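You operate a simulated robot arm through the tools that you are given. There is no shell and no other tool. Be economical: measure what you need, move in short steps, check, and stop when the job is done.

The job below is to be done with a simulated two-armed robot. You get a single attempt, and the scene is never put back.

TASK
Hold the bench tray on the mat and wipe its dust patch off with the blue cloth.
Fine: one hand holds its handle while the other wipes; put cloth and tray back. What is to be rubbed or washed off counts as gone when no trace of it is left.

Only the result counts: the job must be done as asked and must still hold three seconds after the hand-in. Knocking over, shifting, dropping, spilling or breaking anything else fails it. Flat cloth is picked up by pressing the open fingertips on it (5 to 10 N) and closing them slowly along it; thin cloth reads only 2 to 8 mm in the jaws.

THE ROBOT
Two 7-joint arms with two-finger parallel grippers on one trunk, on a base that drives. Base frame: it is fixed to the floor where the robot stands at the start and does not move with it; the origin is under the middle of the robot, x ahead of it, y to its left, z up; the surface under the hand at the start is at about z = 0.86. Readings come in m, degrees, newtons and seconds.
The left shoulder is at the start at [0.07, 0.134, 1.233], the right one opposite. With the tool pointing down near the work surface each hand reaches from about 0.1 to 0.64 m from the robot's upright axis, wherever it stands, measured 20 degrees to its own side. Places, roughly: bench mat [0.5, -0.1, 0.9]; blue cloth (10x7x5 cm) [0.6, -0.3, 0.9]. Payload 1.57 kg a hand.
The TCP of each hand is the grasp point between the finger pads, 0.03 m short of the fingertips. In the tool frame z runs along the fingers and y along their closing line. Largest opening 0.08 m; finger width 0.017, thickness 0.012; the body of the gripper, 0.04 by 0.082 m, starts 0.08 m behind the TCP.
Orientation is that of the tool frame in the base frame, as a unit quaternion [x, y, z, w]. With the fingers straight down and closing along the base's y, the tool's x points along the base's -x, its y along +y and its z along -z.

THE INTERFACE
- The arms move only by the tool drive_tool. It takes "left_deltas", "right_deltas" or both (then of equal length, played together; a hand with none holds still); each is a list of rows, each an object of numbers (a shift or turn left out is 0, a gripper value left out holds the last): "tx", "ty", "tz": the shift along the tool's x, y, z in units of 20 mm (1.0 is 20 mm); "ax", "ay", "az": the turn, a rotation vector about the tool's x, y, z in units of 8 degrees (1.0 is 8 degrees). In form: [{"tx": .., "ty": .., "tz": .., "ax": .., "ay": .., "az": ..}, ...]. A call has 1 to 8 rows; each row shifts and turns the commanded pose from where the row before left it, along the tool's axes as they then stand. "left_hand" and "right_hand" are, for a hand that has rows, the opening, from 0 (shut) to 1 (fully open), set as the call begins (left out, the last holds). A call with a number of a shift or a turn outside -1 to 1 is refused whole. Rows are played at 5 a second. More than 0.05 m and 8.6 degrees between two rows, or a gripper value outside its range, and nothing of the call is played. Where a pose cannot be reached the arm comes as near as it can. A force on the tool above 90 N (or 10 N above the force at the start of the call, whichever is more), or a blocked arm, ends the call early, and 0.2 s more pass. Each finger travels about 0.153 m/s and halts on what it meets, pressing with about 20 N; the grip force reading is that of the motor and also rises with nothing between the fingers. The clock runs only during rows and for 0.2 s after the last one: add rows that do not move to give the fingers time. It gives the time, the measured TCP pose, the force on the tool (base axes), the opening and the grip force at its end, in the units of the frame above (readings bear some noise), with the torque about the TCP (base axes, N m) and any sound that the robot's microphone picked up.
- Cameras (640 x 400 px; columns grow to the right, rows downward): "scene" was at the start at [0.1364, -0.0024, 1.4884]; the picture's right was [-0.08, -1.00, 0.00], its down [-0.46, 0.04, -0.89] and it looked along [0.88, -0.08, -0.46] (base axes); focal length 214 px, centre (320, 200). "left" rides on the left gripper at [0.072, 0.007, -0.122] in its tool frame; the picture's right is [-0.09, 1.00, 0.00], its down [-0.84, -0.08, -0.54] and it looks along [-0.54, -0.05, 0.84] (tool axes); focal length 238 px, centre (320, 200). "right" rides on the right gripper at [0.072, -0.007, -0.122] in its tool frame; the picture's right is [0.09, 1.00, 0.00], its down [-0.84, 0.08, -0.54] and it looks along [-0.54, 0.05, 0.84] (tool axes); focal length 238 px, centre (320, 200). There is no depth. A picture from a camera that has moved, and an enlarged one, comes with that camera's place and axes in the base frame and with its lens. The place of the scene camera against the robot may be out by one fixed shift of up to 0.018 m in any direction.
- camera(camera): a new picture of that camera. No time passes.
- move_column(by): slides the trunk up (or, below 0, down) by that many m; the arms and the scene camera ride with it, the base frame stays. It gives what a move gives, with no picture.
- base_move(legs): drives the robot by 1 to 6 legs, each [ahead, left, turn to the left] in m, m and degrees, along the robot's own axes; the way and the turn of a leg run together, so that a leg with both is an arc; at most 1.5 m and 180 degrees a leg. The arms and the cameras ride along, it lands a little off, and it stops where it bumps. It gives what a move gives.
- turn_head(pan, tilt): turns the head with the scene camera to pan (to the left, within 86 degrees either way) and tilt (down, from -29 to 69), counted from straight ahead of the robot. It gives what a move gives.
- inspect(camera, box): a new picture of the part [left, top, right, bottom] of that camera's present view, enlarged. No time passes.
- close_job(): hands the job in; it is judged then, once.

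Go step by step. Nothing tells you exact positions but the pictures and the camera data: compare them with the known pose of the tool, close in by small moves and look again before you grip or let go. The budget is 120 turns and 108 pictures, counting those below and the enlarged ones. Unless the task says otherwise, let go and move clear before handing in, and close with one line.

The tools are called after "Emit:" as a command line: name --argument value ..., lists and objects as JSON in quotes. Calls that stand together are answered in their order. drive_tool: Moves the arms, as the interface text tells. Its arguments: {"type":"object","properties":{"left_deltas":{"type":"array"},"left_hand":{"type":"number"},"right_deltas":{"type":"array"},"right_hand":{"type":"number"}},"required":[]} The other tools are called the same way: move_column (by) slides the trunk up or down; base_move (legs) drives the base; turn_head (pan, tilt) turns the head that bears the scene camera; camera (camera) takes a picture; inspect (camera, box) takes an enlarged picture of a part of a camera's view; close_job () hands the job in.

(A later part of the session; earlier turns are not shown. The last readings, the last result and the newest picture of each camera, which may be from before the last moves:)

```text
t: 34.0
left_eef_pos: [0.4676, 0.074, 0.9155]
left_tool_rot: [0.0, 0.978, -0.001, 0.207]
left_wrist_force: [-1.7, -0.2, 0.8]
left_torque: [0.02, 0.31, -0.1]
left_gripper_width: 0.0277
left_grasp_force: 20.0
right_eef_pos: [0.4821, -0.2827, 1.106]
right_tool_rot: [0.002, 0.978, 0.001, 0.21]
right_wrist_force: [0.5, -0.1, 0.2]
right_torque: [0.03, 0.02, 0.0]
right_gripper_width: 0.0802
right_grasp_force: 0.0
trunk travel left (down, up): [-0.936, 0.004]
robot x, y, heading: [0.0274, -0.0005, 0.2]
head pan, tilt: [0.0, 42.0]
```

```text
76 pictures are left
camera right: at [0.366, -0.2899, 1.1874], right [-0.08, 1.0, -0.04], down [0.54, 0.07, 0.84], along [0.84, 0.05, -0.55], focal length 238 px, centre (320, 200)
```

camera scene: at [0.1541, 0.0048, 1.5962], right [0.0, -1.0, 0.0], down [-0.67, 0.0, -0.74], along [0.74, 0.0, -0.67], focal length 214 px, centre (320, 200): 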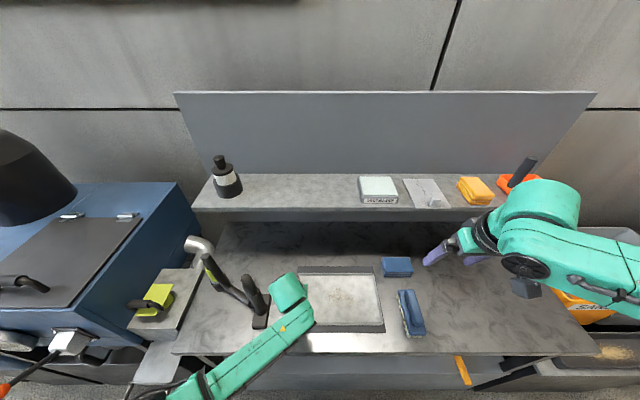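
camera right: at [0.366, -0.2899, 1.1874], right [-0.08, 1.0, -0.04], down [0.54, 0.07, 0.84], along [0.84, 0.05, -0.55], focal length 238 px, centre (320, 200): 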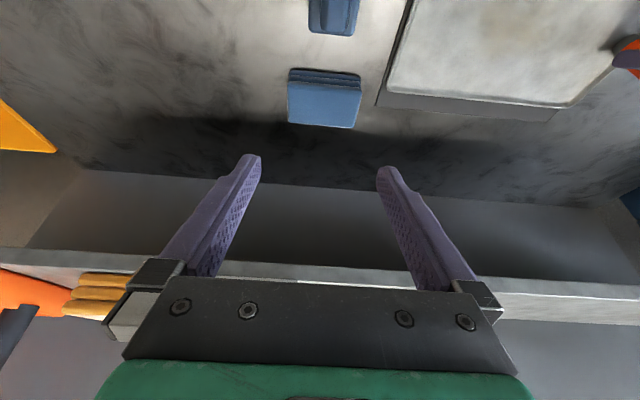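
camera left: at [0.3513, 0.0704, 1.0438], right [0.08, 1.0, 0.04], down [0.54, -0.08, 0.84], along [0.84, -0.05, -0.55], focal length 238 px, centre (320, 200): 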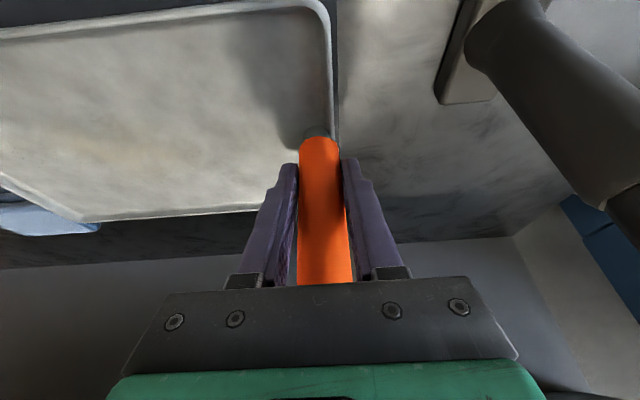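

The cloth stack spans about x .542–.607, y −.33–−.23, z .86–.897, so it fits between the jaws along x. I'll rotate the right tool 90° so it closes along x, camera outboard, and lessen the tilt to ~15°.

Emit:
drive_tool --right_deltas '[{"az": -1}, {"az": -1}, {"az": -1}, {"az": -1}, {"az": -1}, {"az": -1}, {"az": -1}, {"az": -1}]'

Emit:
drive_tool --right_deltas '[{"az": -1}, {"az": -1}, {"az": -1}, {"az": -0.25}, {"ax": -1}, {}]'

Emit:
camera --camera "right"

Emit:
camera --camera "scene"

```text
t: 35.8
left_eef_pos: [0.4683, 0.0745, 0.9166]
left_tool_rot: [-0.001, 0.978, -0.001, 0.209]
left_wrist_force: [0.5, 0.1, -2.9]
left_torque: [0.22, 0.05, 0.05]
left_gripper_width: 0.0277
left_grasp_force: 20.6
right_eef_pos: [0.483, -0.2827, 1.1058]
right_tool_rot: [-0.518, 0.83, -0.111, 0.178]
right_wrist_force: [-0.1, -0.2, -0.1]
right_torque: [0.04, -0.02, 0.0]
right_gripper_width: 0.0801
right_grasp_force: 0.2
trunk travel left (down, up): [-0.936, 0.004]
robot x, y, heading: [0.0309, 0.0029, -0.1]
head pan, tilt: [0.0, 42.0]
```

```text
t: 37.2
left_eef_pos: [0.4677, 0.074, 0.9154]
left_tool_rot: [-0.001, 0.978, 0.0, 0.209]
left_wrist_force: [-0.1, 0.4, -2.6]
left_torque: [0.28, 0.02, -0.03]
left_gripper_width: 0.0278
left_grasp_force: 20.2
right_eef_pos: [0.4818, -0.2829, 1.1046]
right_tool_rot: [-0.7, 0.701, -0.098, 0.1]
right_wrist_force: [0.0, 0.8, -0.8]
right_torque: [0.07, 0.0, -0.01]
right_gripper_width: 0.08
right_grasp_force: 0.0
trunk travel left (down, up): [-0.936, 0.004]
robot x, y, heading: [0.0297, 0.0002, 0.1]
head pan, tilt: [0.0, 42.0]
```

```text
75 pictures are left
camera right: at [0.4539, -0.3559, 1.2239], right [-0.96, -0.09, -0.28], down [-0.22, 0.84, 0.5], along [0.19, 0.54, -0.82], focal length 238 px, centre (320, 200)
```

right: 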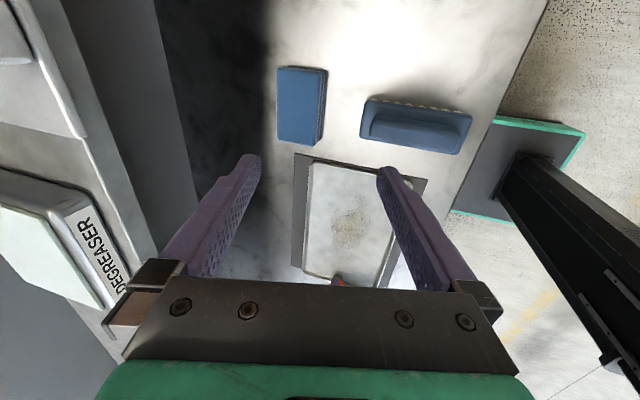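

```text
74 pictures are left
camera scene: at [0.1571, 0.0052, 1.5959], right [0.0, -1.0, 0.0], down [-0.67, 0.0, -0.74], along [0.74, 0.0, -0.67], focal length 214 px, centre (320, 200)
```

scene: 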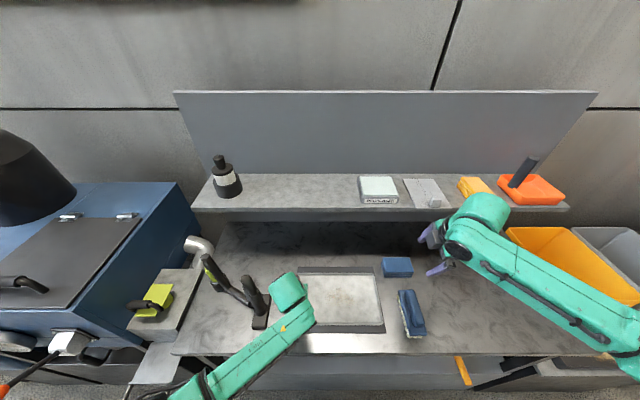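

The right view places the cloth centre at about (0.576, −0.283). I'll set the tilt to ~11.5° and come to a point 6 cm above the grasp.

Emit:
drive_tool --right_deltas '[{"ax": -0.56}, {"ty": -0.33, "tz": 1}, {"ty": -0.33, "tz": 1}, {"ty": -0.33, "tz": 1}, {"ty": -0.33, "tz": 1}, {"ty": -0.35, "tz": 1.0}, {"ty": -0.35, "tz": 1.0}, {"ty": -0.34, "tz": 1}]' --left_deltas '[{"tx": 0.01, "tz": 0.03}, {}, {}, {}, {}, {}, {}, {}]'

Emit:
drive_tool --right_deltas '[{"tz": 0.7}, {}]'

Emit:
camera --camera "right"

Emit:
camera --camera "scene"

```text
t: 39.0
left_eef_pos: [0.4681, 0.0738, 0.9168]
left_tool_rot: [0.0, 0.978, -0.001, 0.21]
left_wrist_force: [1.4, 0.6, 5.6]
left_torque: [0.06, -0.05, -0.03]
left_gripper_width: 0.0275
left_grasp_force: 19.9
right_eef_pos: [0.5556, -0.283, 0.9788]
right_tool_rot: [-0.702, 0.704, -0.072, 0.073]
right_wrist_force: [0.7, 0.5, 0.5]
right_torque: [-0.01, -0.02, 0.01]
right_gripper_width: 0.0804
right_grasp_force: 0.0
trunk travel left (down, up): [-0.936, 0.004]
robot x, y, heading: [0.03, -0.0, -0.2]
head pan, tilt: [0.0, 42.0]
```

```text
t: 39.6
left_eef_pos: [0.4666, 0.0727, 0.9161]
left_tool_rot: [-0.001, 0.978, -0.001, 0.21]
left_wrist_force: [1.3, 0.4, 6.8]
left_torque: [0.09, -0.09, -0.05]
left_gripper_width: 0.0278
left_grasp_force: 19.8
right_eef_pos: [0.5582, -0.2834, 0.9645]
right_tool_rot: [-0.703, 0.704, -0.072, 0.072]
right_wrist_force: [0.7, -0.2, -0.6]
right_torque: [0.0, -0.01, -0.01]
right_gripper_width: 0.0803
right_grasp_force: 0.1
trunk travel left (down, up): [-0.936, 0.004]
robot x, y, heading: [0.0316, 0.0021, -0.1]
head pan, tilt: [0.0, 42.0]
```

```text
73 pictures are left
camera right: at [0.5392, -0.3559, 1.0855], right [-0.98, -0.09, -0.2], down [-0.18, 0.84, 0.52], along [0.12, 0.54, -0.83], focal length 238 px, centre (320, 200)
```

right: 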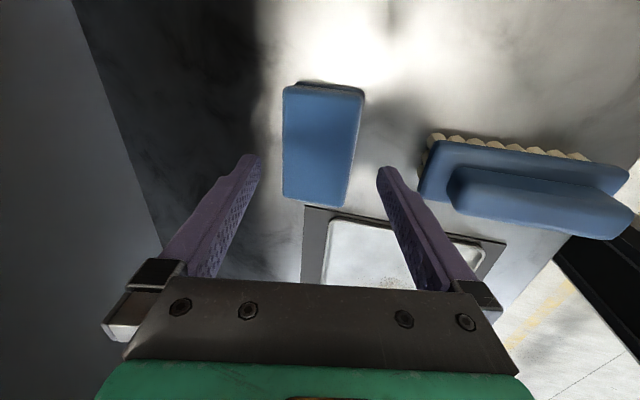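

```text
72 pictures are left
camera scene: at [0.1561, 0.0048, 1.596], right [0.0, -1.0, 0.0], down [-0.67, 0.0, -0.74], along [0.74, 0.0, -0.67], focal length 214 px, centre (320, 200)
```

scene: 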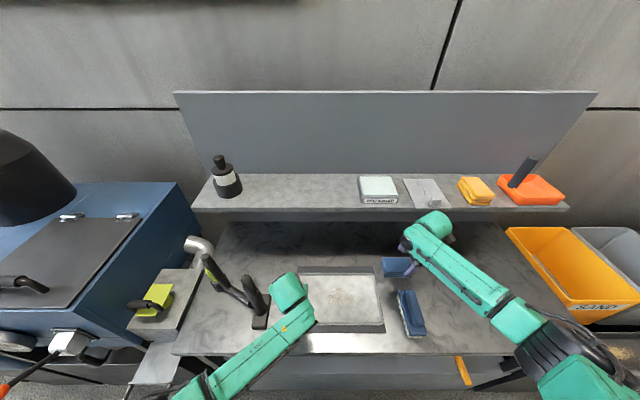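

The cloth is centred between the fingers and nearly parallel. I'll descend to straddle it, fingertips stopping just above the bench.

Emit:
drive_tool --right_deltas '[{"ty": 0.1, "tz": 0.6}, {"ty": 0.1, "tz": 0.6}, {"tz": 0.6}, {"tz": 0.6}, {}]'

Emit:
camera --camera "right"

Emit:
inspect --camera "scene" --box '[340, 190, 500, 290]'

```text
t: 40.8
left_eef_pos: [0.4685, 0.0734, 0.9169]
left_tool_rot: [0.0, 0.978, -0.001, 0.21]
left_wrist_force: [3.9, 0.2, 8.7]
left_torque: [0.1, -0.07, -0.03]
left_gripper_width: 0.0277
left_grasp_force: 19.4
right_eef_pos: [0.5641, -0.2833, 0.9156]
right_tool_rot: [-0.703, 0.704, -0.072, 0.072]
right_wrist_force: [0.1, 0.1, 0.4]
right_torque: [-0.01, -0.01, 0.03]
right_gripper_width: 0.08
right_grasp_force: 0.1
trunk travel left (down, up): [-0.936, 0.004]
robot x, y, heading: [0.0271, -0.0018, -0.1]
head pan, tilt: [0.0, 42.0]
```

```text
71 pictures are left
camera right: at [0.5462, -0.3565, 1.0371], right [-0.98, -0.09, -0.2], down [-0.18, 0.84, 0.52], along [0.12, 0.54, -0.83], focal length 238 px, centre (320, 200)
```

right: 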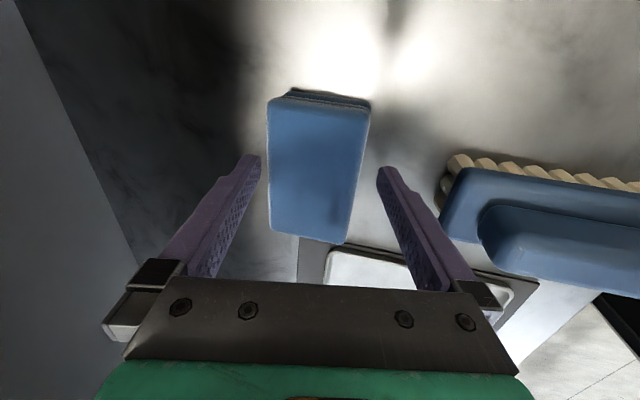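

```text
4.00 times, centred on (420, 240) of scene
camera zoom: at [0.1561, 0.0049, 1.596], right [0.0, -1.0, 0.0], down [-0.67, 0.0, -0.74], along [0.74, 0.0, -0.67], focal length 858 px, centre (-80, 40)
```

zoom: 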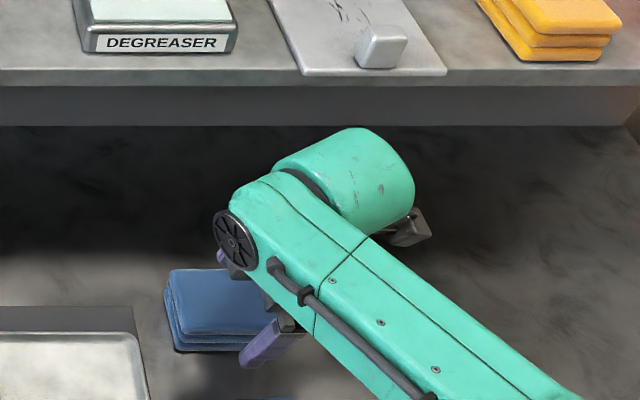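

Alignment still looks good. I'll go down the last centimetre and close.

Emit:
drive_tool --right_deltas '[{"tz": 0.3}, {"tz": 0.3}, {}]'

Emit:
drive_tool --right_deltas '[{}, {}, {}]' --right_hand 0

Emit:
camera --camera "right"

```text
t: 41.6
left_eef_pos: [0.4676, 0.0749, 0.9167]
left_tool_rot: [-0.001, 0.978, 0.0, 0.21]
left_wrist_force: [2.7, 0.1, 8.5]
left_torque: [0.03, -0.1, 0.01]
left_gripper_width: 0.0278
left_grasp_force: 19.8
right_eef_pos: [0.5673, -0.2831, 0.9057]
right_tool_rot: [-0.702, 0.705, -0.071, 0.073]
right_wrist_force: [-0.1, 0.8, 0.5]
right_torque: [0.03, -0.01, -0.01]
right_gripper_width: 0.0799
right_grasp_force: 0.0
trunk travel left (down, up): [-0.936, 0.004]
robot x, y, heading: [0.0273, -0.0022, -0.1]
head pan, tilt: [0.0, 42.0]
```

```text
t: 42.4
left_eef_pos: [0.4677, 0.0739, 0.916]
left_tool_rot: [0.0, 0.978, -0.001, 0.21]
left_wrist_force: [4.7, -0.5, 8.6]
left_torque: [0.11, -0.11, 0.0]
left_gripper_width: 0.0275
left_grasp_force: 20.2
right_eef_pos: [0.5678, -0.2836, 0.9063]
right_tool_rot: [-0.702, 0.705, -0.071, 0.072]
right_wrist_force: [0.2, 0.2, 3.8]
right_torque: [0.02, 0.11, -0.04]
right_gripper_width: 0.0659
right_grasp_force: 20.2
trunk travel left (down, up): [-0.936, 0.004]
robot x, y, heading: [0.027, 0.0013, 0.0]
head pan, tilt: [0.0, 42.0]
```

```text
69 pictures are left
camera right: at [0.5493, -0.3564, 1.0264], right [-0.98, -0.09, -0.2], down [-0.18, 0.84, 0.52], along [0.12, 0.54, -0.83], focal length 238 px, centre (320, 200)
```

right: 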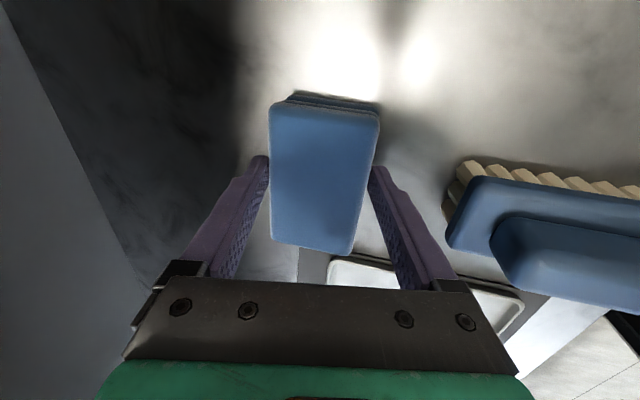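

The jaws stopped at 66 mm, so the cloth is gripped. Test lift.

Emit:
drive_tool --right_deltas '[{"ty": -0.1, "tz": -0.49}, {"ty": -0.1, "tz": -0.49}, {"ty": -0.1, "tz": -0.49}, {"ty": -0.1, "tz": -0.49}, {}]'

Emit:
camera --camera "right"

Emit:
inspect --camera "scene" --box '[340, 190, 500, 290]'

```text
t: 43.6
left_eef_pos: [0.4688, 0.0723, 0.9163]
left_tool_rot: [-0.001, 0.978, -0.001, 0.21]
left_wrist_force: [3.1, 0.0, 10.8]
left_torque: [0.13, -0.11, 0.04]
left_gripper_width: 0.0277
left_grasp_force: 19.5
right_eef_pos: [0.5664, -0.2847, 0.9443]
right_tool_rot: [-0.702, 0.704, -0.072, 0.073]
right_wrist_force: [0.2, -0.2, -1.0]
right_torque: [0.03, -0.02, -0.02]
right_gripper_width: 0.0657
right_grasp_force: 19.5
trunk travel left (down, up): [-0.936, 0.004]
robot x, y, heading: [0.029, 0.0036, -0.1]
head pan, tilt: [0.0, 42.0]
```

```text
68 pictures are left
camera right: at [0.5487, -0.3574, 1.0657], right [-0.98, -0.09, -0.2], down [-0.18, 0.84, 0.52], along [0.12, 0.54, -0.83], focal length 238 px, centre (320, 200)
```

right: 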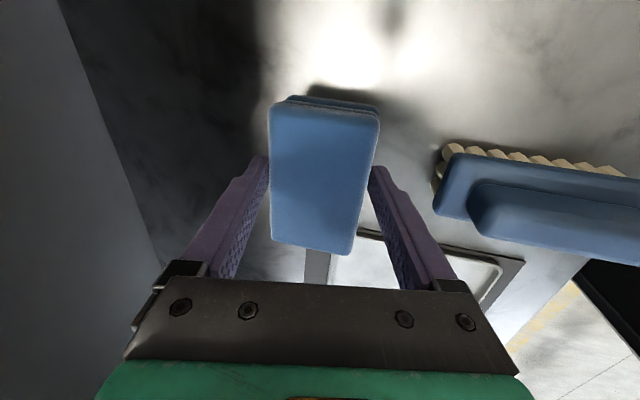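

```text
4.00 times, centred on (420, 240) of scene
camera zoom: at [0.1559, 0.0049, 1.596], right [0.0, -1.0, 0.0], down [-0.67, 0.0, -0.74], along [0.74, 0.0, -0.67], focal length 858 px, centre (-80, 40)
```

zoom: 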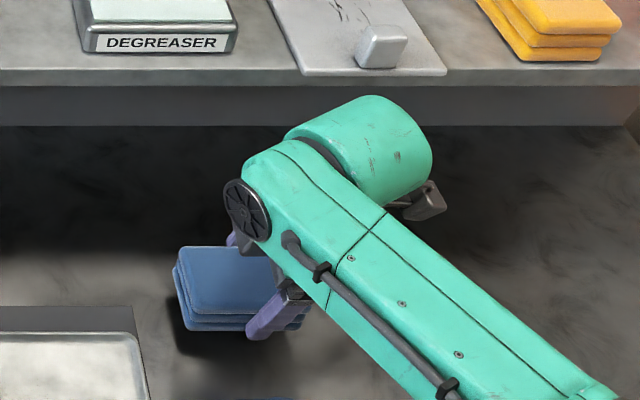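

The cloth is held level. Now I'll look at the dust patch on the tray to fix its place.

Emit:
inspect --camera "scene" --box '[290, 255, 402, 325]'

```text
5.71 times, centred on (346, 290) of scene
camera zoom: at [0.1559, 0.0049, 1.596], right [0.0, -1.0, 0.0], down [-0.67, 0.0, -0.74], along [0.74, 0.0, -0.67], focal length 1226 px, centre (171, -314)
```

zoom: 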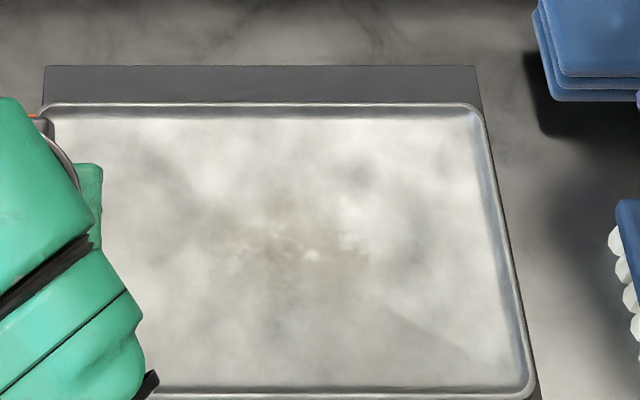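

The dust patch is about x .444–.509, y −.115–−.02, mid-tray. I'll carry the cloth up and toward the tray, stopping short at y≈−.15 to check clearance between the two wrists.

Emit:
drive_tool --right_deltas '[{"ty": -0.15, "tz": -0.75}, {"ty": -0.15, "tz": -0.75}, {"tx": -1, "ty": 0.73, "tz": -0.15}, {"tx": -1, "ty": 0.73, "tz": -0.15}, {"tx": -1, "ty": 0.73, "tz": -0.15}, {"tx": -1, "ty": 0.73, "tz": -0.15}, {"tx": -1, "ty": 0.73, "tz": -0.15}, {"tx": -1, "ty": 0.73, "tz": -0.15}]'

Emit:
camera --camera "scene"

Emit:
camera --camera "right"

Emit:
camera --camera "left"

```text
t: 45.4
left_eef_pos: [0.4682, 0.0737, 0.9159]
left_tool_rot: [-0.001, 0.978, -0.001, 0.21]
left_wrist_force: [2.5, 1.1, 8.6]
left_torque: [0.0, -0.22, -0.08]
left_gripper_width: 0.0278
left_grasp_force: 20.5
right_eef_pos: [0.4787, -0.1631, 0.9751]
right_tool_rot: [-0.703, 0.704, -0.071, 0.073]
right_wrist_force: [0.6, 0.6, 0.1]
right_torque: [-0.05, 0.02, -0.03]
right_gripper_width: 0.0656
right_grasp_force: 20.0
trunk travel left (down, up): [-0.936, 0.004]
robot x, y, heading: [0.0226, 0.0029, -0.1]
head pan, tilt: [0.0, 42.0]
```

```text
65 pictures are left
camera scene: at [0.1558, 0.0051, 1.596], right [0.0, -1.0, 0.0], down [-0.67, 0.0, -0.74], along [0.74, 0.0, -0.67], focal length 214 px, centre (320, 200)
```

scene: 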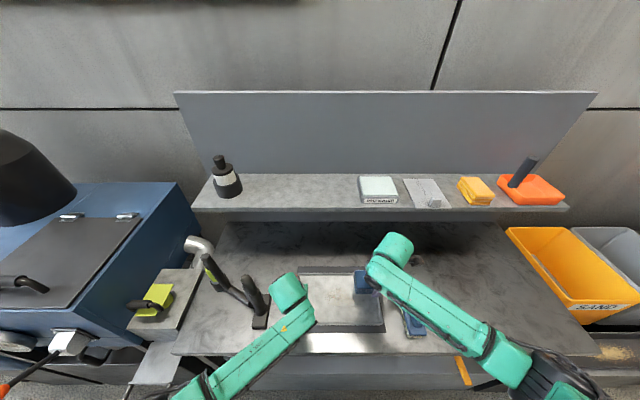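

```text
64 pictures are left
camera right: at [0.4602, -0.2358, 1.0959], right [-0.98, -0.09, -0.2], down [-0.18, 0.84, 0.52], along [0.12, 0.54, -0.83], focal length 238 px, centre (320, 200)
```

right: 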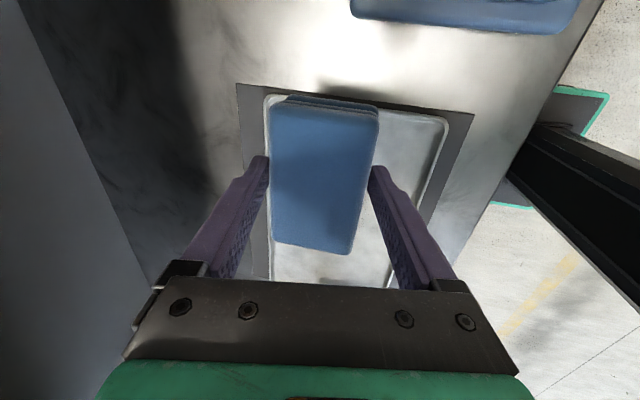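

```text
63 pictures are left
camera left: at [0.3516, 0.0807, 0.9978], right [0.08, 1.0, 0.04], down [0.54, -0.08, 0.84], along [0.84, -0.05, -0.55], focal length 238 px, centre (320, 200)
```

left: 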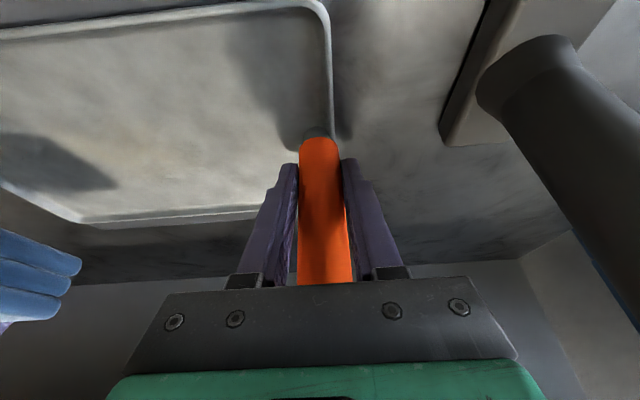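

The wrists stay apart if the right TCP keeps to y ≤ −.075. I'll move over the patch's right part and lower toward contact.

Emit:
drive_tool --right_deltas '[{"tx": -1, "ty": 0.1}, {"tx": -1, "ty": 0.1}, {"ty": 0.2, "tz": 0.9}, {"ty": 0.2, "tz": 0.9}, {"ty": 0.16, "tz": 0.8}, {}]'

Emit:
drive_tool --right_deltas '[{"ty": 0.03, "tz": 0.15}, {}]'

Emit:
drive_tool --right_deltas '[{"ty": 0.03, "tz": 0.15}, {}]'

```text
t: 46.8
left_eef_pos: [0.4671, 0.0736, 0.9161]
left_tool_rot: [0.0, 0.978, -0.001, 0.21]
left_wrist_force: [2.5, 0.9, 9.8]
left_torque: [0.1, -0.04, -0.02]
left_gripper_width: 0.0278
left_grasp_force: 20.1
right_eef_pos: [0.4723, -0.123, 0.9224]
right_tool_rot: [-0.703, 0.704, -0.072, 0.073]
right_wrist_force: [0.1, -0.7, -0.3]
right_torque: [-0.02, 0.01, -0.01]
right_gripper_width: 0.0653
right_grasp_force: 19.4
trunk travel left (down, up): [-0.936, 0.004]
robot x, y, heading: [0.029, -0.0006, 0.1]
head pan, tilt: [0.0, 42.0]
```

```text
t: 47.4
left_eef_pos: [0.4672, 0.0729, 0.9162]
left_tool_rot: [0.0, 0.978, -0.001, 0.21]
left_wrist_force: [1.9, -0.8, 7.6]
left_torque: [0.05, -0.08, -0.02]
left_gripper_width: 0.0276
left_grasp_force: 20.6
right_eef_pos: [0.4716, -0.1218, 0.9196]
right_tool_rot: [-0.703, 0.704, -0.072, 0.072]
right_wrist_force: [-0.2, 0.8, -1.0]
right_torque: [-0.02, 0.01, -0.01]
right_gripper_width: 0.0653
right_grasp_force: 20.0
trunk travel left (down, up): [-0.936, 0.004]
robot x, y, heading: [0.0299, -0.0007, -0.2]
head pan, tilt: [0.0, 42.0]
```

```text
t: 48.0
left_eef_pos: [0.4672, 0.0736, 0.9159]
left_tool_rot: [-0.001, 0.978, -0.001, 0.21]
left_wrist_force: [1.0, -0.5, 7.4]
left_torque: [0.1, -0.07, 0.02]
left_gripper_width: 0.0277
left_grasp_force: 20.1
right_eef_pos: [0.4726, -0.1219, 0.9174]
right_tool_rot: [-0.702, 0.705, -0.071, 0.074]
right_wrist_force: [0.2, 0.5, -0.3]
right_torque: [0.01, 0.01, 0.01]
right_gripper_width: 0.0653
right_grasp_force: 20.0
trunk travel left (down, up): [-0.936, 0.004]
robot x, y, heading: [0.024, 0.0034, 0.2]
head pan, tilt: [0.0, 42.0]
```

No contact yet at z=.9174; continuing down in 2–3 mm steps.

Emit:
drive_tool --right_deltas '[{"ty": 0.03, "tz": 0.12}, {}]'

Emit:
drive_tool --right_deltas '[{"ty": 0.03, "tz": 0.1}, {}]'

Emit:
drive_tool --right_deltas '[{"ty": 0.02, "tz": 0.08}, {}]'

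```text
t: 48.6
left_eef_pos: [0.4677, 0.0731, 0.9154]
left_tool_rot: [-0.001, 0.978, 0.0, 0.21]
left_wrist_force: [1.1, 0.8, 6.3]
left_torque: [0.08, -0.06, -0.02]
left_gripper_width: 0.0277
left_grasp_force: 20.3
right_eef_pos: [0.4736, -0.1231, 0.9139]
right_tool_rot: [-0.703, 0.704, -0.071, 0.073]
right_wrist_force: [0.2, 0.9, 0.0]
right_torque: [0.01, 0.01, -0.01]
right_gripper_width: 0.0653
right_grasp_force: 20.1
trunk travel left (down, up): [-0.936, 0.004]
robot x, y, heading: [0.0272, -0.003, -0.1]
head pan, tilt: [0.0, 42.0]
```

```text
t: 49.2
left_eef_pos: [0.4679, 0.0739, 0.9155]
left_tool_rot: [-0.001, 0.978, 0.0, 0.209]
left_wrist_force: [1.0, 0.2, 7.2]
left_torque: [0.09, -0.02, 0.0]
left_gripper_width: 0.0276
left_grasp_force: 19.9
right_eef_pos: [0.4719, -0.1229, 0.9131]
right_tool_rot: [-0.702, 0.705, -0.072, 0.072]
right_wrist_force: [0.3, 0.5, -0.1]
right_torque: [-0.02, 0.0, -0.01]
right_gripper_width: 0.0652
right_grasp_force: 19.8
trunk travel left (down, up): [-0.936, 0.004]
robot x, y, heading: [0.0302, 0.0027, -0.0]
head pan, tilt: [0.0, 42.0]
```

```text
t: 49.8
left_eef_pos: [0.4674, 0.0739, 0.916]
left_tool_rot: [0.0, 0.978, -0.001, 0.209]
left_wrist_force: [4.9, -2.0, -1.4]
left_torque: [0.09, -0.11, 0.23]
left_gripper_width: 0.0276
left_grasp_force: 20.3
right_eef_pos: [0.4722, -0.1223, 0.9094]
right_tool_rot: [-0.703, 0.704, -0.073, 0.074]
right_wrist_force: [-3.6, -1.6, 13.3]
right_torque: [0.01, 0.54, 0.09]
right_gripper_width: 0.065
right_grasp_force: 19.7
trunk travel left (down, up): [-0.936, 0.004]
robot x, y, heading: [0.0298, -0.0044, 0.1]
head pan, tilt: [0.0, 42.0]
```

Contact at z≈.910 with ~13 N. I'll ease 0.4 mm and make a first set of back-and-forth strokes.

Emit:
drive_tool --right_deltas '[{"ty": -0.735, "tz": 0.132}, {"ty": -0.735, "tz": 0.152}, {"ty": 0.735, "tz": -0.152}, {"ty": 0.735, "tz": -0.152}, {"ty": 0.735, "tz": -0.152}, {"ty": 0.735, "tz": -0.152}, {"ty": -0.735, "tz": 0.152}, {"ty": -0.735, "tz": 0.152}]'

```text
t: 51.6
left_eef_pos: [0.4666, 0.0739, 0.916]
left_tool_rot: [-0.001, 0.978, -0.001, 0.21]
left_wrist_force: [2.5, 2.5, -5.1]
left_torque: [0.2, 0.3, 0.29]
left_gripper_width: 0.0279
left_grasp_force: 20.3
right_eef_pos: [0.47, -0.122, 0.9096]
right_tool_rot: [-0.703, 0.704, -0.071, 0.071]
right_wrist_force: [-5.5, 1.1, 13.2]
right_torque: [-0.04, 0.67, 0.02]
right_gripper_width: 0.0653
right_grasp_force: 19.9
trunk travel left (down, up): [-0.936, 0.004]
robot x, y, heading: [0.0261, -0.0008, -0.2]
head pan, tilt: [0.0, 42.0]
```

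Stroke went smoothly. Shift left 2.4 cm and repeat, then again to y≈−.077.

Emit:
drive_tool --right_deltas '[{"tx": -0.6}, {"tx": -0.6, "ty": -0.735, "tz": 0.152}, {"ty": -0.735, "tz": 0.152}, {"ty": 0.735, "tz": -0.152}, {"ty": 0.735, "tz": -0.152}, {"ty": 0.735, "tz": -0.152}, {"ty": 0.735, "tz": -0.152}, {"ty": -0.735, "tz": 0.152}]'

Emit:
drive_tool --right_deltas '[{"tx": -0.5}, {"tx": -0.5, "ty": -0.735, "tz": 0.152}, {"ty": -0.735, "tz": 0.152}, {"ty": -0.735, "tz": 0.152}, {"ty": 0.735, "tz": -0.152}, {"ty": 0.735, "tz": -0.152}, {"ty": 0.735, "tz": -0.152}, {"ty": 0.735, "tz": -0.152}]'

Emit:
camera --camera "scene"

```text
t: 53.4
left_eef_pos: [0.4664, 0.0739, 0.9163]
left_tool_rot: [0.0, 0.978, -0.001, 0.21]
left_wrist_force: [3.6, 0.2, -8.7]
left_torque: [0.08, -0.01, 0.25]
left_gripper_width: 0.0277
left_grasp_force: 19.9
right_eef_pos: [0.4557, -0.0977, 0.9102]
right_tool_rot: [-0.702, 0.705, -0.071, 0.073]
right_wrist_force: [-10.2, -0.4, 20.1]
right_torque: [0.02, 1.03, 0.06]
right_gripper_width: 0.0654
right_grasp_force: 19.6
trunk travel left (down, up): [-0.936, 0.004]
robot x, y, heading: [0.0274, -0.0021, -0.1]
head pan, tilt: [0.0, 42.0]
```

```text
t: 55.2
left_eef_pos: [0.4691, 0.0737, 0.9166]
left_tool_rot: [0.0, 0.978, -0.001, 0.21]
left_wrist_force: [0.1, -0.7, 2.6]
left_torque: [0.05, -0.26, 0.12]
left_gripper_width: 0.0276
left_grasp_force: 19.6
right_eef_pos: [0.4417, -0.0792, 0.9098]
right_tool_rot: [-0.703, 0.704, -0.073, 0.073]
right_wrist_force: [0.2, -0.8, 2.1]
right_torque: [-0.04, 0.06, 0.0]
right_gripper_width: 0.0655
right_grasp_force: 19.9
trunk travel left (down, up): [-0.936, 0.004]
robot x, y, heading: [0.0261, 0.0011, -0.1]
head pan, tilt: [0.0, 42.0]
```

```text
62 pictures are left
camera scene: at [0.1562, 0.0049, 1.596], right [0.0, -1.0, 0.0], down [-0.67, 0.0, -0.74], along [0.74, 0.0, -0.67], focal length 214 px, centre (320, 200)
```

scene: 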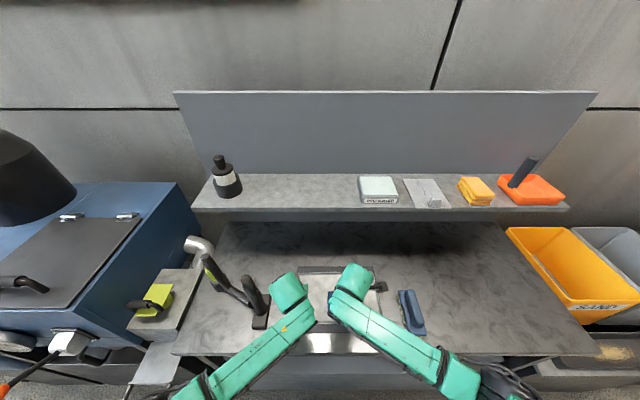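

Gap between wrists is still ~3 cm. I'll lift the cloth and move aside to inspect the patch.

Emit:
drive_tool --right_deltas '[{"ty": -0.2, "tz": -0.98}, {"ty": -0.2, "tz": -0.98}, {"ty": -0.2, "tz": -0.98}, {"tx": 1}, {"tx": 1}, {"tx": 1}, {"tx": 1}, {"tx": 1}]'

Emit:
drive_tool --right_deltas '[{"tx": 1}, {"tx": 1}, {"tx": 1}, {"tx": 1}]'

Emit:
inspect --camera "scene" --box '[290, 255, 402, 325]'

Emit:
camera --camera "right"

```text
t: 57.0
left_eef_pos: [0.4671, 0.0729, 0.9166]
left_tool_rot: [-0.001, 0.978, 0.0, 0.21]
left_wrist_force: [1.2, -0.5, 5.5]
left_torque: [0.21, -0.08, 0.09]
left_gripper_width: 0.0275
left_grasp_force: 19.7
right_eef_pos: [0.4407, -0.1804, 0.9693]
right_tool_rot: [-0.703, 0.704, -0.071, 0.073]
right_wrist_force: [0.6, 0.1, -0.7]
right_torque: [-0.02, 0.03, 0.03]
right_gripper_width: 0.0653
right_grasp_force: 19.8
trunk travel left (down, up): [-0.936, 0.004]
robot x, y, heading: [0.0272, -0.0025, 0.0]
head pan, tilt: [0.0, 42.0]
```

```text
t: 58.0
left_eef_pos: [0.4671, 0.0739, 0.9158]
left_tool_rot: [-0.001, 0.978, -0.001, 0.211]
left_wrist_force: [0.5, -1.8, 6.5]
left_torque: [0.25, -0.17, 0.03]
left_gripper_width: 0.0276
left_grasp_force: 20.1
right_eef_pos: [0.4436, -0.2602, 0.9703]
right_tool_rot: [-0.703, 0.704, -0.072, 0.072]
right_wrist_force: [0.8, 0.9, 3.9]
right_torque: [-0.1, 0.11, 0.02]
right_gripper_width: 0.0649
right_grasp_force: 20.1
trunk travel left (down, up): [-0.936, 0.004]
robot x, y, heading: [0.0294, -0.0008, 0.0]
head pan, tilt: [0.0, 42.0]
```

```text
5.71 times, centred on (346, 290) of scene
camera zoom: at [0.1554, 0.0051, 1.5961], right [0.0, -1.0, 0.0], down [-0.67, 0.0, -0.74], along [0.74, 0.0, -0.67], focal length 1226 px, centre (171, -314)
```

zoom: 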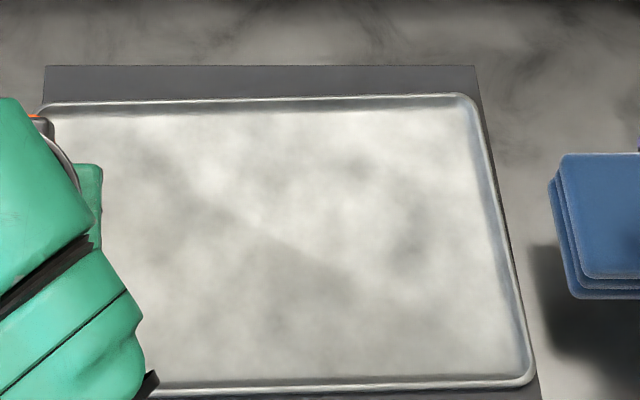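

```text
60 pictures are left
camera right: at [0.4233, -0.3331, 1.0913], right [-0.97, -0.09, -0.21], down [-0.19, 0.84, 0.52], along [0.13, 0.54, -0.83], focal length 238 px, centre (320, 200)
```

right: 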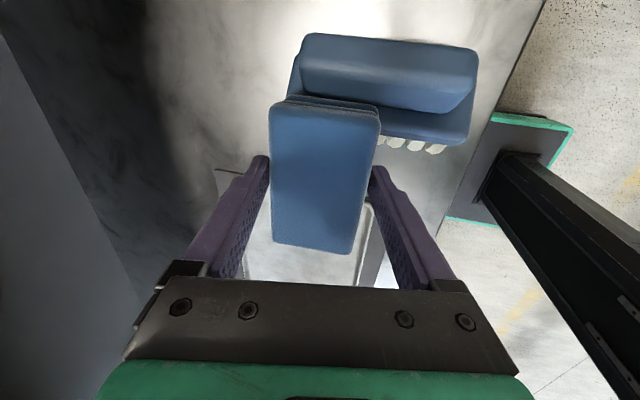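

The patch seems gone, but the cloth may be touching the brush's top (force z 3.9 N). I'll lift straight up at once and check the brush.

Emit:
drive_tool --right_deltas '[{"ty": -0.2, "tz": -0.98}, {"ty": -0.2, "tz": -0.98}, {}]'

Emit:
camera --camera "right"

Emit:
camera --camera "scene"

```text
t: 58.8
left_eef_pos: [0.4676, 0.0723, 0.9146]
left_tool_rot: [-0.001, 0.978, 0.0, 0.209]
left_wrist_force: [0.0, 1.1, 6.8]
left_torque: [0.07, -0.01, 0.0]
left_gripper_width: 0.0276
left_grasp_force: 20.0
right_eef_pos: [0.4414, -0.2591, 1.0102]
right_tool_rot: [-0.702, 0.705, -0.072, 0.072]
right_wrist_force: [-0.7, 0.8, -0.6]
right_torque: [0.03, 0.0, -0.03]
right_gripper_width: 0.0649
right_grasp_force: 19.8
trunk travel left (down, up): [-0.936, 0.004]
robot x, y, heading: [0.0287, -0.0005, 0.2]
head pan, tilt: [0.0, 42.0]
```

```text
59 pictures are left
camera right: at [0.4232, -0.332, 1.1316], right [-0.98, -0.09, -0.2], down [-0.18, 0.84, 0.52], along [0.12, 0.54, -0.83], focal length 238 px, centre (320, 200)
```

right: 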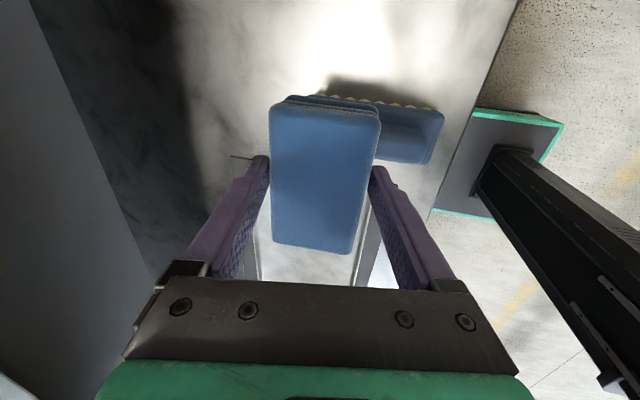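

```text
58 pictures are left
camera scene: at [0.1554, 0.005, 1.5961], right [0.0, -1.0, 0.0], down [-0.67, 0.0, -0.74], along [0.74, 0.0, -0.67], focal length 214 px, centre (320, 200)
```

scene: 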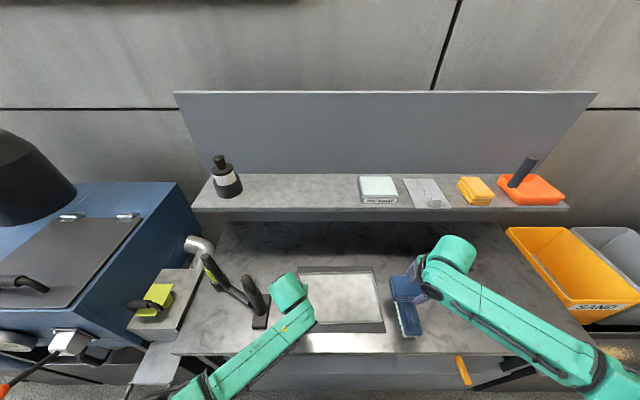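

The brush seems to have tipped briefly and settled back. I'll move the cloth forward toward its home to see the brush clearly.

Emit:
drive_tool --right_deltas '[{"ty": -0.979, "tz": 0.2}, {"ty": -0.979, "tz": 0.2}, {"ty": -0.979, "tz": 0.2}, {"ty": -0.979, "tz": 0.2}, {"ty": -0.979, "tz": 0.2, "tx": 0.5}, {"ty": -0.979, "tz": 0.2, "tx": 0.5}, {}]'

Emit:
inspect --camera "scene" --box '[240, 240, 448, 370]'

Emit:
camera --camera "right"

```text
t: 60.4
left_eef_pos: [0.467, 0.0743, 0.9148]
left_tool_rot: [-0.001, 0.978, -0.001, 0.209]
left_wrist_force: [-0.7, 0.7, 4.4]
left_torque: [0.09, 0.04, -0.02]
left_gripper_width: 0.0275
left_grasp_force: 19.7
right_eef_pos: [0.5622, -0.2803, 1.0109]
right_tool_rot: [-0.703, 0.704, -0.071, 0.073]
right_wrist_force: [-0.2, -0.2, -0.1]
right_torque: [0.01, 0.02, 0.01]
right_gripper_width: 0.0648
right_grasp_force: 20.3
trunk travel left (down, up): [-0.936, 0.004]
robot x, y, heading: [0.0249, -0.0021, 0.4]
head pan, tilt: [0.0, 42.0]
```

```text
3.08 times, centred on (344, 305) of scene
camera zoom: at [0.1555, 0.005, 1.596], right [0.0, -1.0, 0.0], down [-0.67, 0.0, -0.74], along [0.74, 0.0, -0.67], focal length 660 px, centre (246, -123)
```

zoom: 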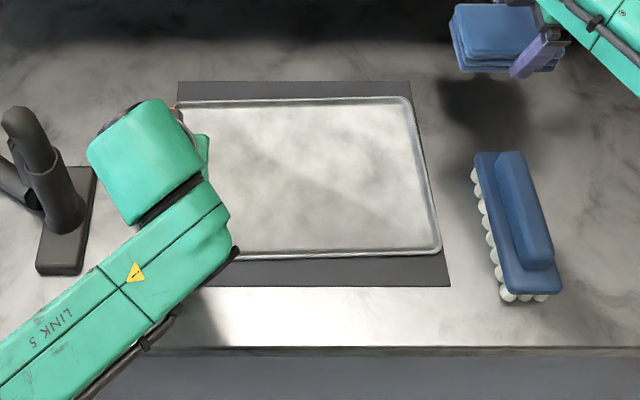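

```text
56 pictures are left
camera right: at [0.5434, -0.3527, 1.1319], right [-0.98, -0.09, -0.2], down [-0.18, 0.84, 0.52], along [0.12, 0.54, -0.83], focal length 238 px, centre (320, 200)
```

right: 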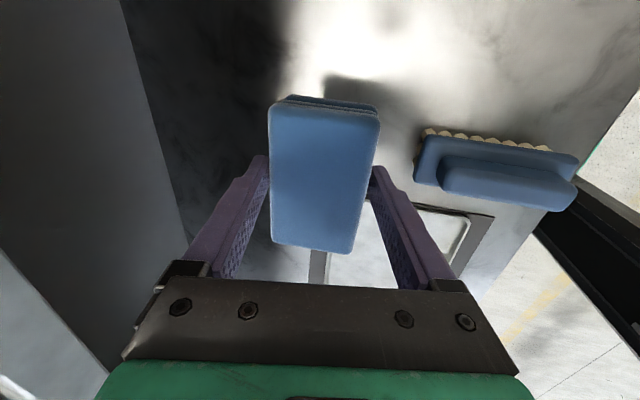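

The brush got nudged ~1.4 cm to the left (its image is 13 px off the earlier same view); I'll push it back after setting the cloth down. First I verify that the tray is clean.

Emit:
inspect --camera "scene" --box '[305, 270, 385, 320]'

Emit:
inspect --camera "left" --box '[0, 0, 340, 230]'

```text
8.00 times, centred on (345, 295) of scene
camera zoom: at [0.1555, 0.005, 1.596], right [0.0, -1.0, 0.0], down [-0.67, 0.0, -0.74], along [0.74, 0.0, -0.67], focal length 1716 px, centre (120, -560)
```

zoom: 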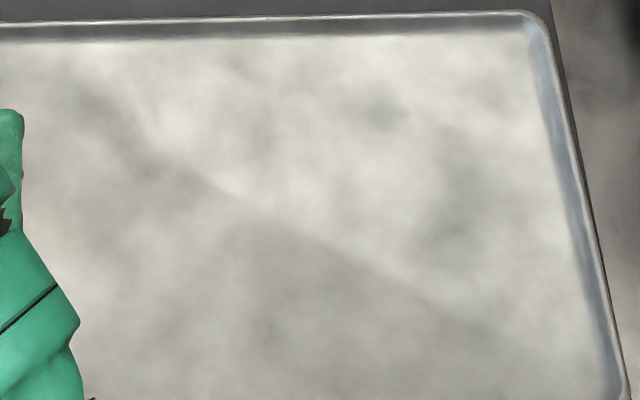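

```text
1.74 times, centred on (170, 115) of left
camera zoom: at [0.3514, 0.0808, 0.9977], right [0.08, 1.0, 0.04], down [0.54, -0.08, 0.84], along [0.84, -0.05, -0.55], focal length 414 px, centre (581, 348)
```

zoom: 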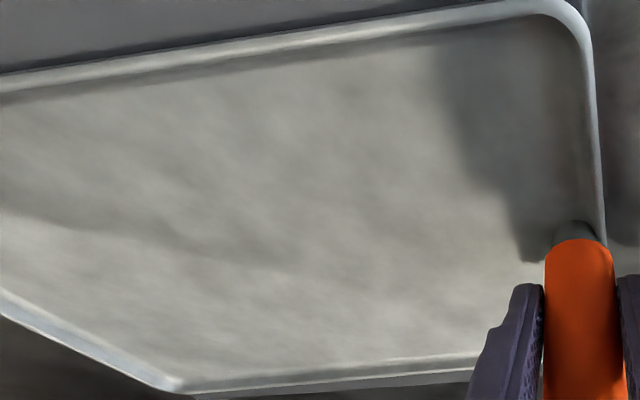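

The patch looks gone, but the last strokes at the left were light; I'll do one more firm pass further left to be sure, travelling high above the brush.

Emit:
drive_tool --right_deltas '[{"tx": -1, "ty": 0.9, "tz": -0.18}, {"tx": -1, "ty": 0.9, "tz": -0.18}, {"tx": -1, "ty": 0.9, "tz": -0.18}, {"tx": -1, "ty": 0.9, "tz": -0.18}, {"tx": -1, "ty": 0.9, "tz": -0.18}, {"tx": -1}, {"tx": -1}, {"tx": -1}]'

Emit:
drive_tool --right_deltas '[{"tx": -0.75, "ty": 0.2, "tz": 0.98}, {"tx": -0.75, "ty": 0.2, "tz": 0.98}, {"ty": 0.2, "tz": 0.98}, {"ty": 0.2, "tz": 0.98}, {"ty": 0.12, "tz": 0.6}, {}]'

Emit:
camera --camera "scene"

```text
t: 62.2
left_eef_pos: [0.4674, 0.0735, 0.9164]
left_tool_rot: [-0.001, 0.978, -0.001, 0.21]
left_wrist_force: [-0.2, -0.6, 3.7]
left_torque: [0.3, 0.03, -0.03]
left_gripper_width: 0.0278
left_grasp_force: 20.0
right_eef_pos: [0.47, -0.1177, 1.01]
right_tool_rot: [-0.702, 0.705, -0.072, 0.072]
right_wrist_force: [0.2, 0.4, 0.2]
right_torque: [0.01, 0.01, 0.01]
right_gripper_width: 0.0646
right_grasp_force: 20.5
trunk travel left (down, up): [-0.936, 0.004]
robot x, y, heading: [0.0293, 0.0025, -0.1]
head pan, tilt: [0.0, 42.0]
```

```text
t: 63.6
left_eef_pos: [0.4671, 0.0743, 0.9174]
left_tool_rot: [-0.001, 0.978, -0.002, 0.209]
left_wrist_force: [-1.6, 0.0, 3.9]
left_torque: [0.09, -0.05, -0.02]
left_gripper_width: 0.0276
left_grasp_force: 19.8
right_eef_pos: [0.4714, -0.0898, 0.9171]
right_tool_rot: [-0.703, 0.704, -0.072, 0.073]
right_wrist_force: [0.2, 0.2, -1.6]
right_torque: [-0.03, 0.02, -0.02]
right_gripper_width: 0.0641
right_grasp_force: 20.1
trunk travel left (down, up): [-0.936, 0.004]
robot x, y, heading: [0.0273, 0.0027, -0.1]
head pan, tilt: [0.0, 42.0]
```

```text
53 pictures are left
camera scene: at [0.1558, 0.005, 1.596], right [0.0, -1.0, 0.0], down [-0.67, 0.0, -0.74], along [0.74, 0.0, -0.67], focal length 214 px, centre (320, 200)
```

scene: 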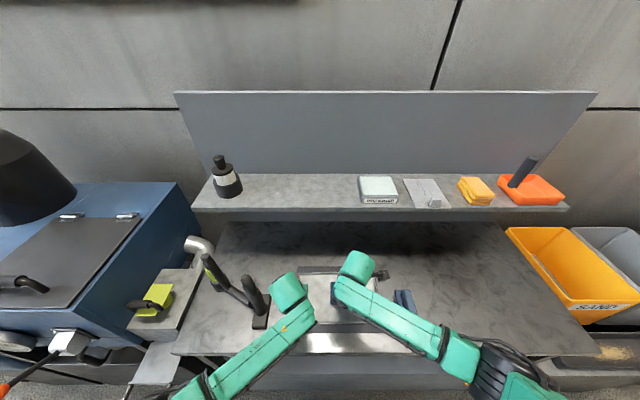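

Clear. Lower to contact and wipe, edging left to y≈−.068.

Emit:
drive_tool --right_deltas '[{"ty": 0.07, "tz": 0.33}, {}, {}]'

Emit:
drive_tool --right_deltas '[{"tx": -0.5, "ty": -0.735, "tz": 0.162}, {"tx": -0.5, "ty": -0.735, "tz": 0.152}, {"ty": 0.735, "tz": -0.152}, {"ty": 0.735, "tz": -0.152}, {"ty": 0.735, "tz": -0.152}, {"ty": 0.735, "tz": -0.152}, {"ty": -0.735, "tz": 0.152}, {"ty": -0.735, "tz": 0.152}]'

```text
t: 64.4
left_eef_pos: [0.4654, 0.074, 0.916]
left_tool_rot: [-0.001, 0.978, 0.0, 0.209]
left_wrist_force: [5.2, -0.4, -7.7]
left_torque: [0.09, -0.03, 0.16]
left_gripper_width: 0.0279
left_grasp_force: 20.2
right_eef_pos: [0.4702, -0.0894, 0.9116]
right_tool_rot: [-0.702, 0.705, -0.072, 0.074]
right_wrist_force: [-4.0, -2.1, 22.1]
right_torque: [-0.08, 0.72, 0.13]
right_gripper_width: 0.064
right_grasp_force: 20.1
trunk travel left (down, up): [-0.936, 0.004]
robot x, y, heading: [0.0318, 0.0031, 0.0]
head pan, tilt: [0.0, 42.0]
```

```text
t: 66.2
left_eef_pos: [0.4668, 0.0742, 0.9157]
left_tool_rot: [0.0, 0.978, 0.0, 0.209]
left_wrist_force: [6.2, -0.6, -7.3]
left_torque: [0.09, -0.01, 0.33]
left_gripper_width: 0.0276
left_grasp_force: 19.8
right_eef_pos: [0.4696, -0.0668, 0.9104]
right_tool_rot: [-0.703, 0.704, -0.071, 0.073]
right_wrist_force: [-6.8, 0.0, 15.8]
right_torque: [-0.05, 0.78, 0.05]
right_gripper_width: 0.0645
right_grasp_force: 19.5
trunk travel left (down, up): [-0.936, 0.004]
robot x, y, heading: [0.027, 0.0003, -0.0]
head pan, tilt: [0.0, 42.0]
```

One sweep back to the right in zigzag, then lift.

Emit:
drive_tool --right_deltas '[{"tx": 0.4, "ty": -0.735, "tz": 0.152}, {"tx": 0.4, "ty": -0.735, "tz": 0.152}, {"tx": 0.4, "ty": 0.735, "tz": -0.152}, {"tx": 0.4, "ty": 0.735, "tz": -0.152}, {"tx": 0.4, "ty": 0.735, "tz": -0.152}, {"tx": 0.4, "ty": 0.735, "tz": -0.152}, {"tx": 0.4, "ty": -0.735, "tz": 0.152}, {"tx": 0.4, "ty": -0.735, "tz": 0.152}]'

Emit:
drive_tool --right_deltas '[{"ty": -0.2, "tz": -0.98}, {"ty": -0.2, "tz": -0.98}, {"ty": -0.2, "tz": -0.98}, {"ty": -0.2, "tz": -0.98}, {"ty": -0.2, "tz": -0.98}, {"tx": 1, "ty": -0.9, "tz": 0.18}, {"tx": 1, "ty": -0.9, "tz": 0.18}, {"tx": 1, "ty": -0.9, "tz": 0.18}]'

Emit:
drive_tool --right_deltas '[{"tx": 1, "ty": -0.9, "tz": 0.18}, {"tx": 1, "ty": -0.9, "tz": 0.18}, {"tx": 1}, {"tx": 1}, {}]'

Emit:
inspect --camera "scene" --box '[290, 255, 402, 325]'

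Emit:
inspect --camera "left" --box '[0, 0, 340, 230]'

```text
t: 68.0
left_eef_pos: [0.4682, 0.0736, 0.9147]
left_tool_rot: [0.0, 0.978, -0.002, 0.21]
left_wrist_force: [1.2, -1.1, 2.4]
left_torque: [0.2, 0.09, -0.01]
left_gripper_width: 0.0275
left_grasp_force: 20.3
right_eef_pos: [0.4715, -0.1332, 0.9113]
right_tool_rot: [-0.703, 0.704, -0.072, 0.072]
right_wrist_force: [-1.4, 0.9, 0.8]
right_torque: [-0.04, 0.09, -0.03]
right_gripper_width: 0.0642
right_grasp_force: 20.4
trunk travel left (down, up): [-0.936, 0.004]
robot x, y, heading: [0.0277, -0.002, -0.1]
head pan, tilt: [0.0, 42.0]
```

```text
t: 69.8
left_eef_pos: [0.4677, 0.0723, 0.9167]
left_tool_rot: [-0.001, 0.978, -0.001, 0.21]
left_wrist_force: [1.2, 0.8, 4.1]
left_torque: [0.19, 0.08, 0.06]
left_gripper_width: 0.0277
left_grasp_force: 20.1
right_eef_pos: [0.5256, -0.1935, 1.0106]
right_tool_rot: [-0.703, 0.704, -0.072, 0.072]
right_wrist_force: [0.4, 0.0, -0.3]
right_torque: [0.02, -0.02, 0.02]
right_gripper_width: 0.0638
right_grasp_force: 19.9
trunk travel left (down, up): [-0.936, 0.004]
robot x, y, heading: [0.0336, 0.0018, -0.3]
head pan, tilt: [0.0, 42.0]
```

```text
t: 71.0
left_eef_pos: [0.4682, 0.0748, 0.9163]
left_tool_rot: [-0.001, 0.978, 0.0, 0.211]
left_wrist_force: [-0.2, 0.2, 5.0]
left_torque: [0.18, -0.04, 0.03]
left_gripper_width: 0.0276
left_grasp_force: 19.8
right_eef_pos: [0.5629, -0.2733, 1.0127]
right_tool_rot: [-0.703, 0.704, -0.072, 0.071]
right_wrist_force: [0.3, -0.4, -0.8]
right_torque: [0.0, 0.02, -0.01]
right_gripper_width: 0.0643
right_grasp_force: 20.4
trunk travel left (down, up): [-0.936, 0.004]
robot x, y, heading: [0.0271, 0.0, -0.1]
head pan, tilt: [0.0, 42.0]
```

```text
5.71 times, centred on (346, 290) of scene
camera zoom: at [0.156, 0.0051, 1.596], right [0.0, -1.0, 0.0], down [-0.67, 0.0, -0.74], along [0.74, 0.0, -0.67], focal length 1226 px, centre (171, -314)
```

zoom: 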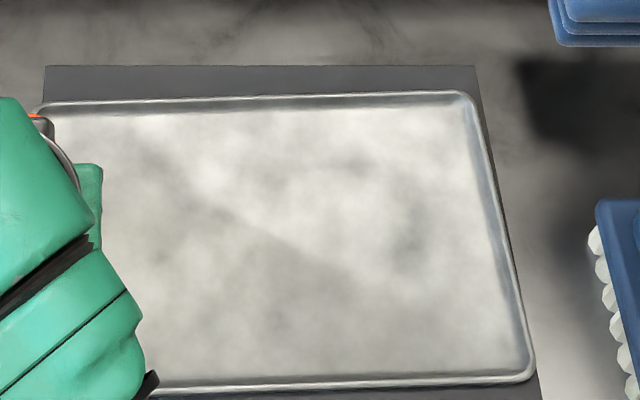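

```text
1.74 times, centred on (170, 115) of left
camera zoom: at [0.3517, 0.0808, 0.9977], right [0.08, 1.0, 0.04], down [0.54, -0.08, 0.84], along [0.84, -0.05, -0.55], focal length 414 px, centre (581, 348)
```

zoom: 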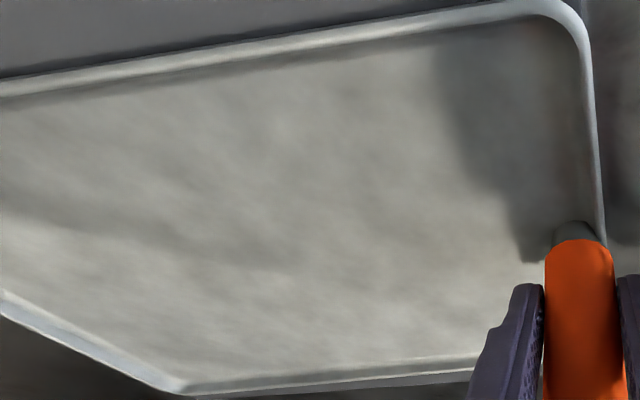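

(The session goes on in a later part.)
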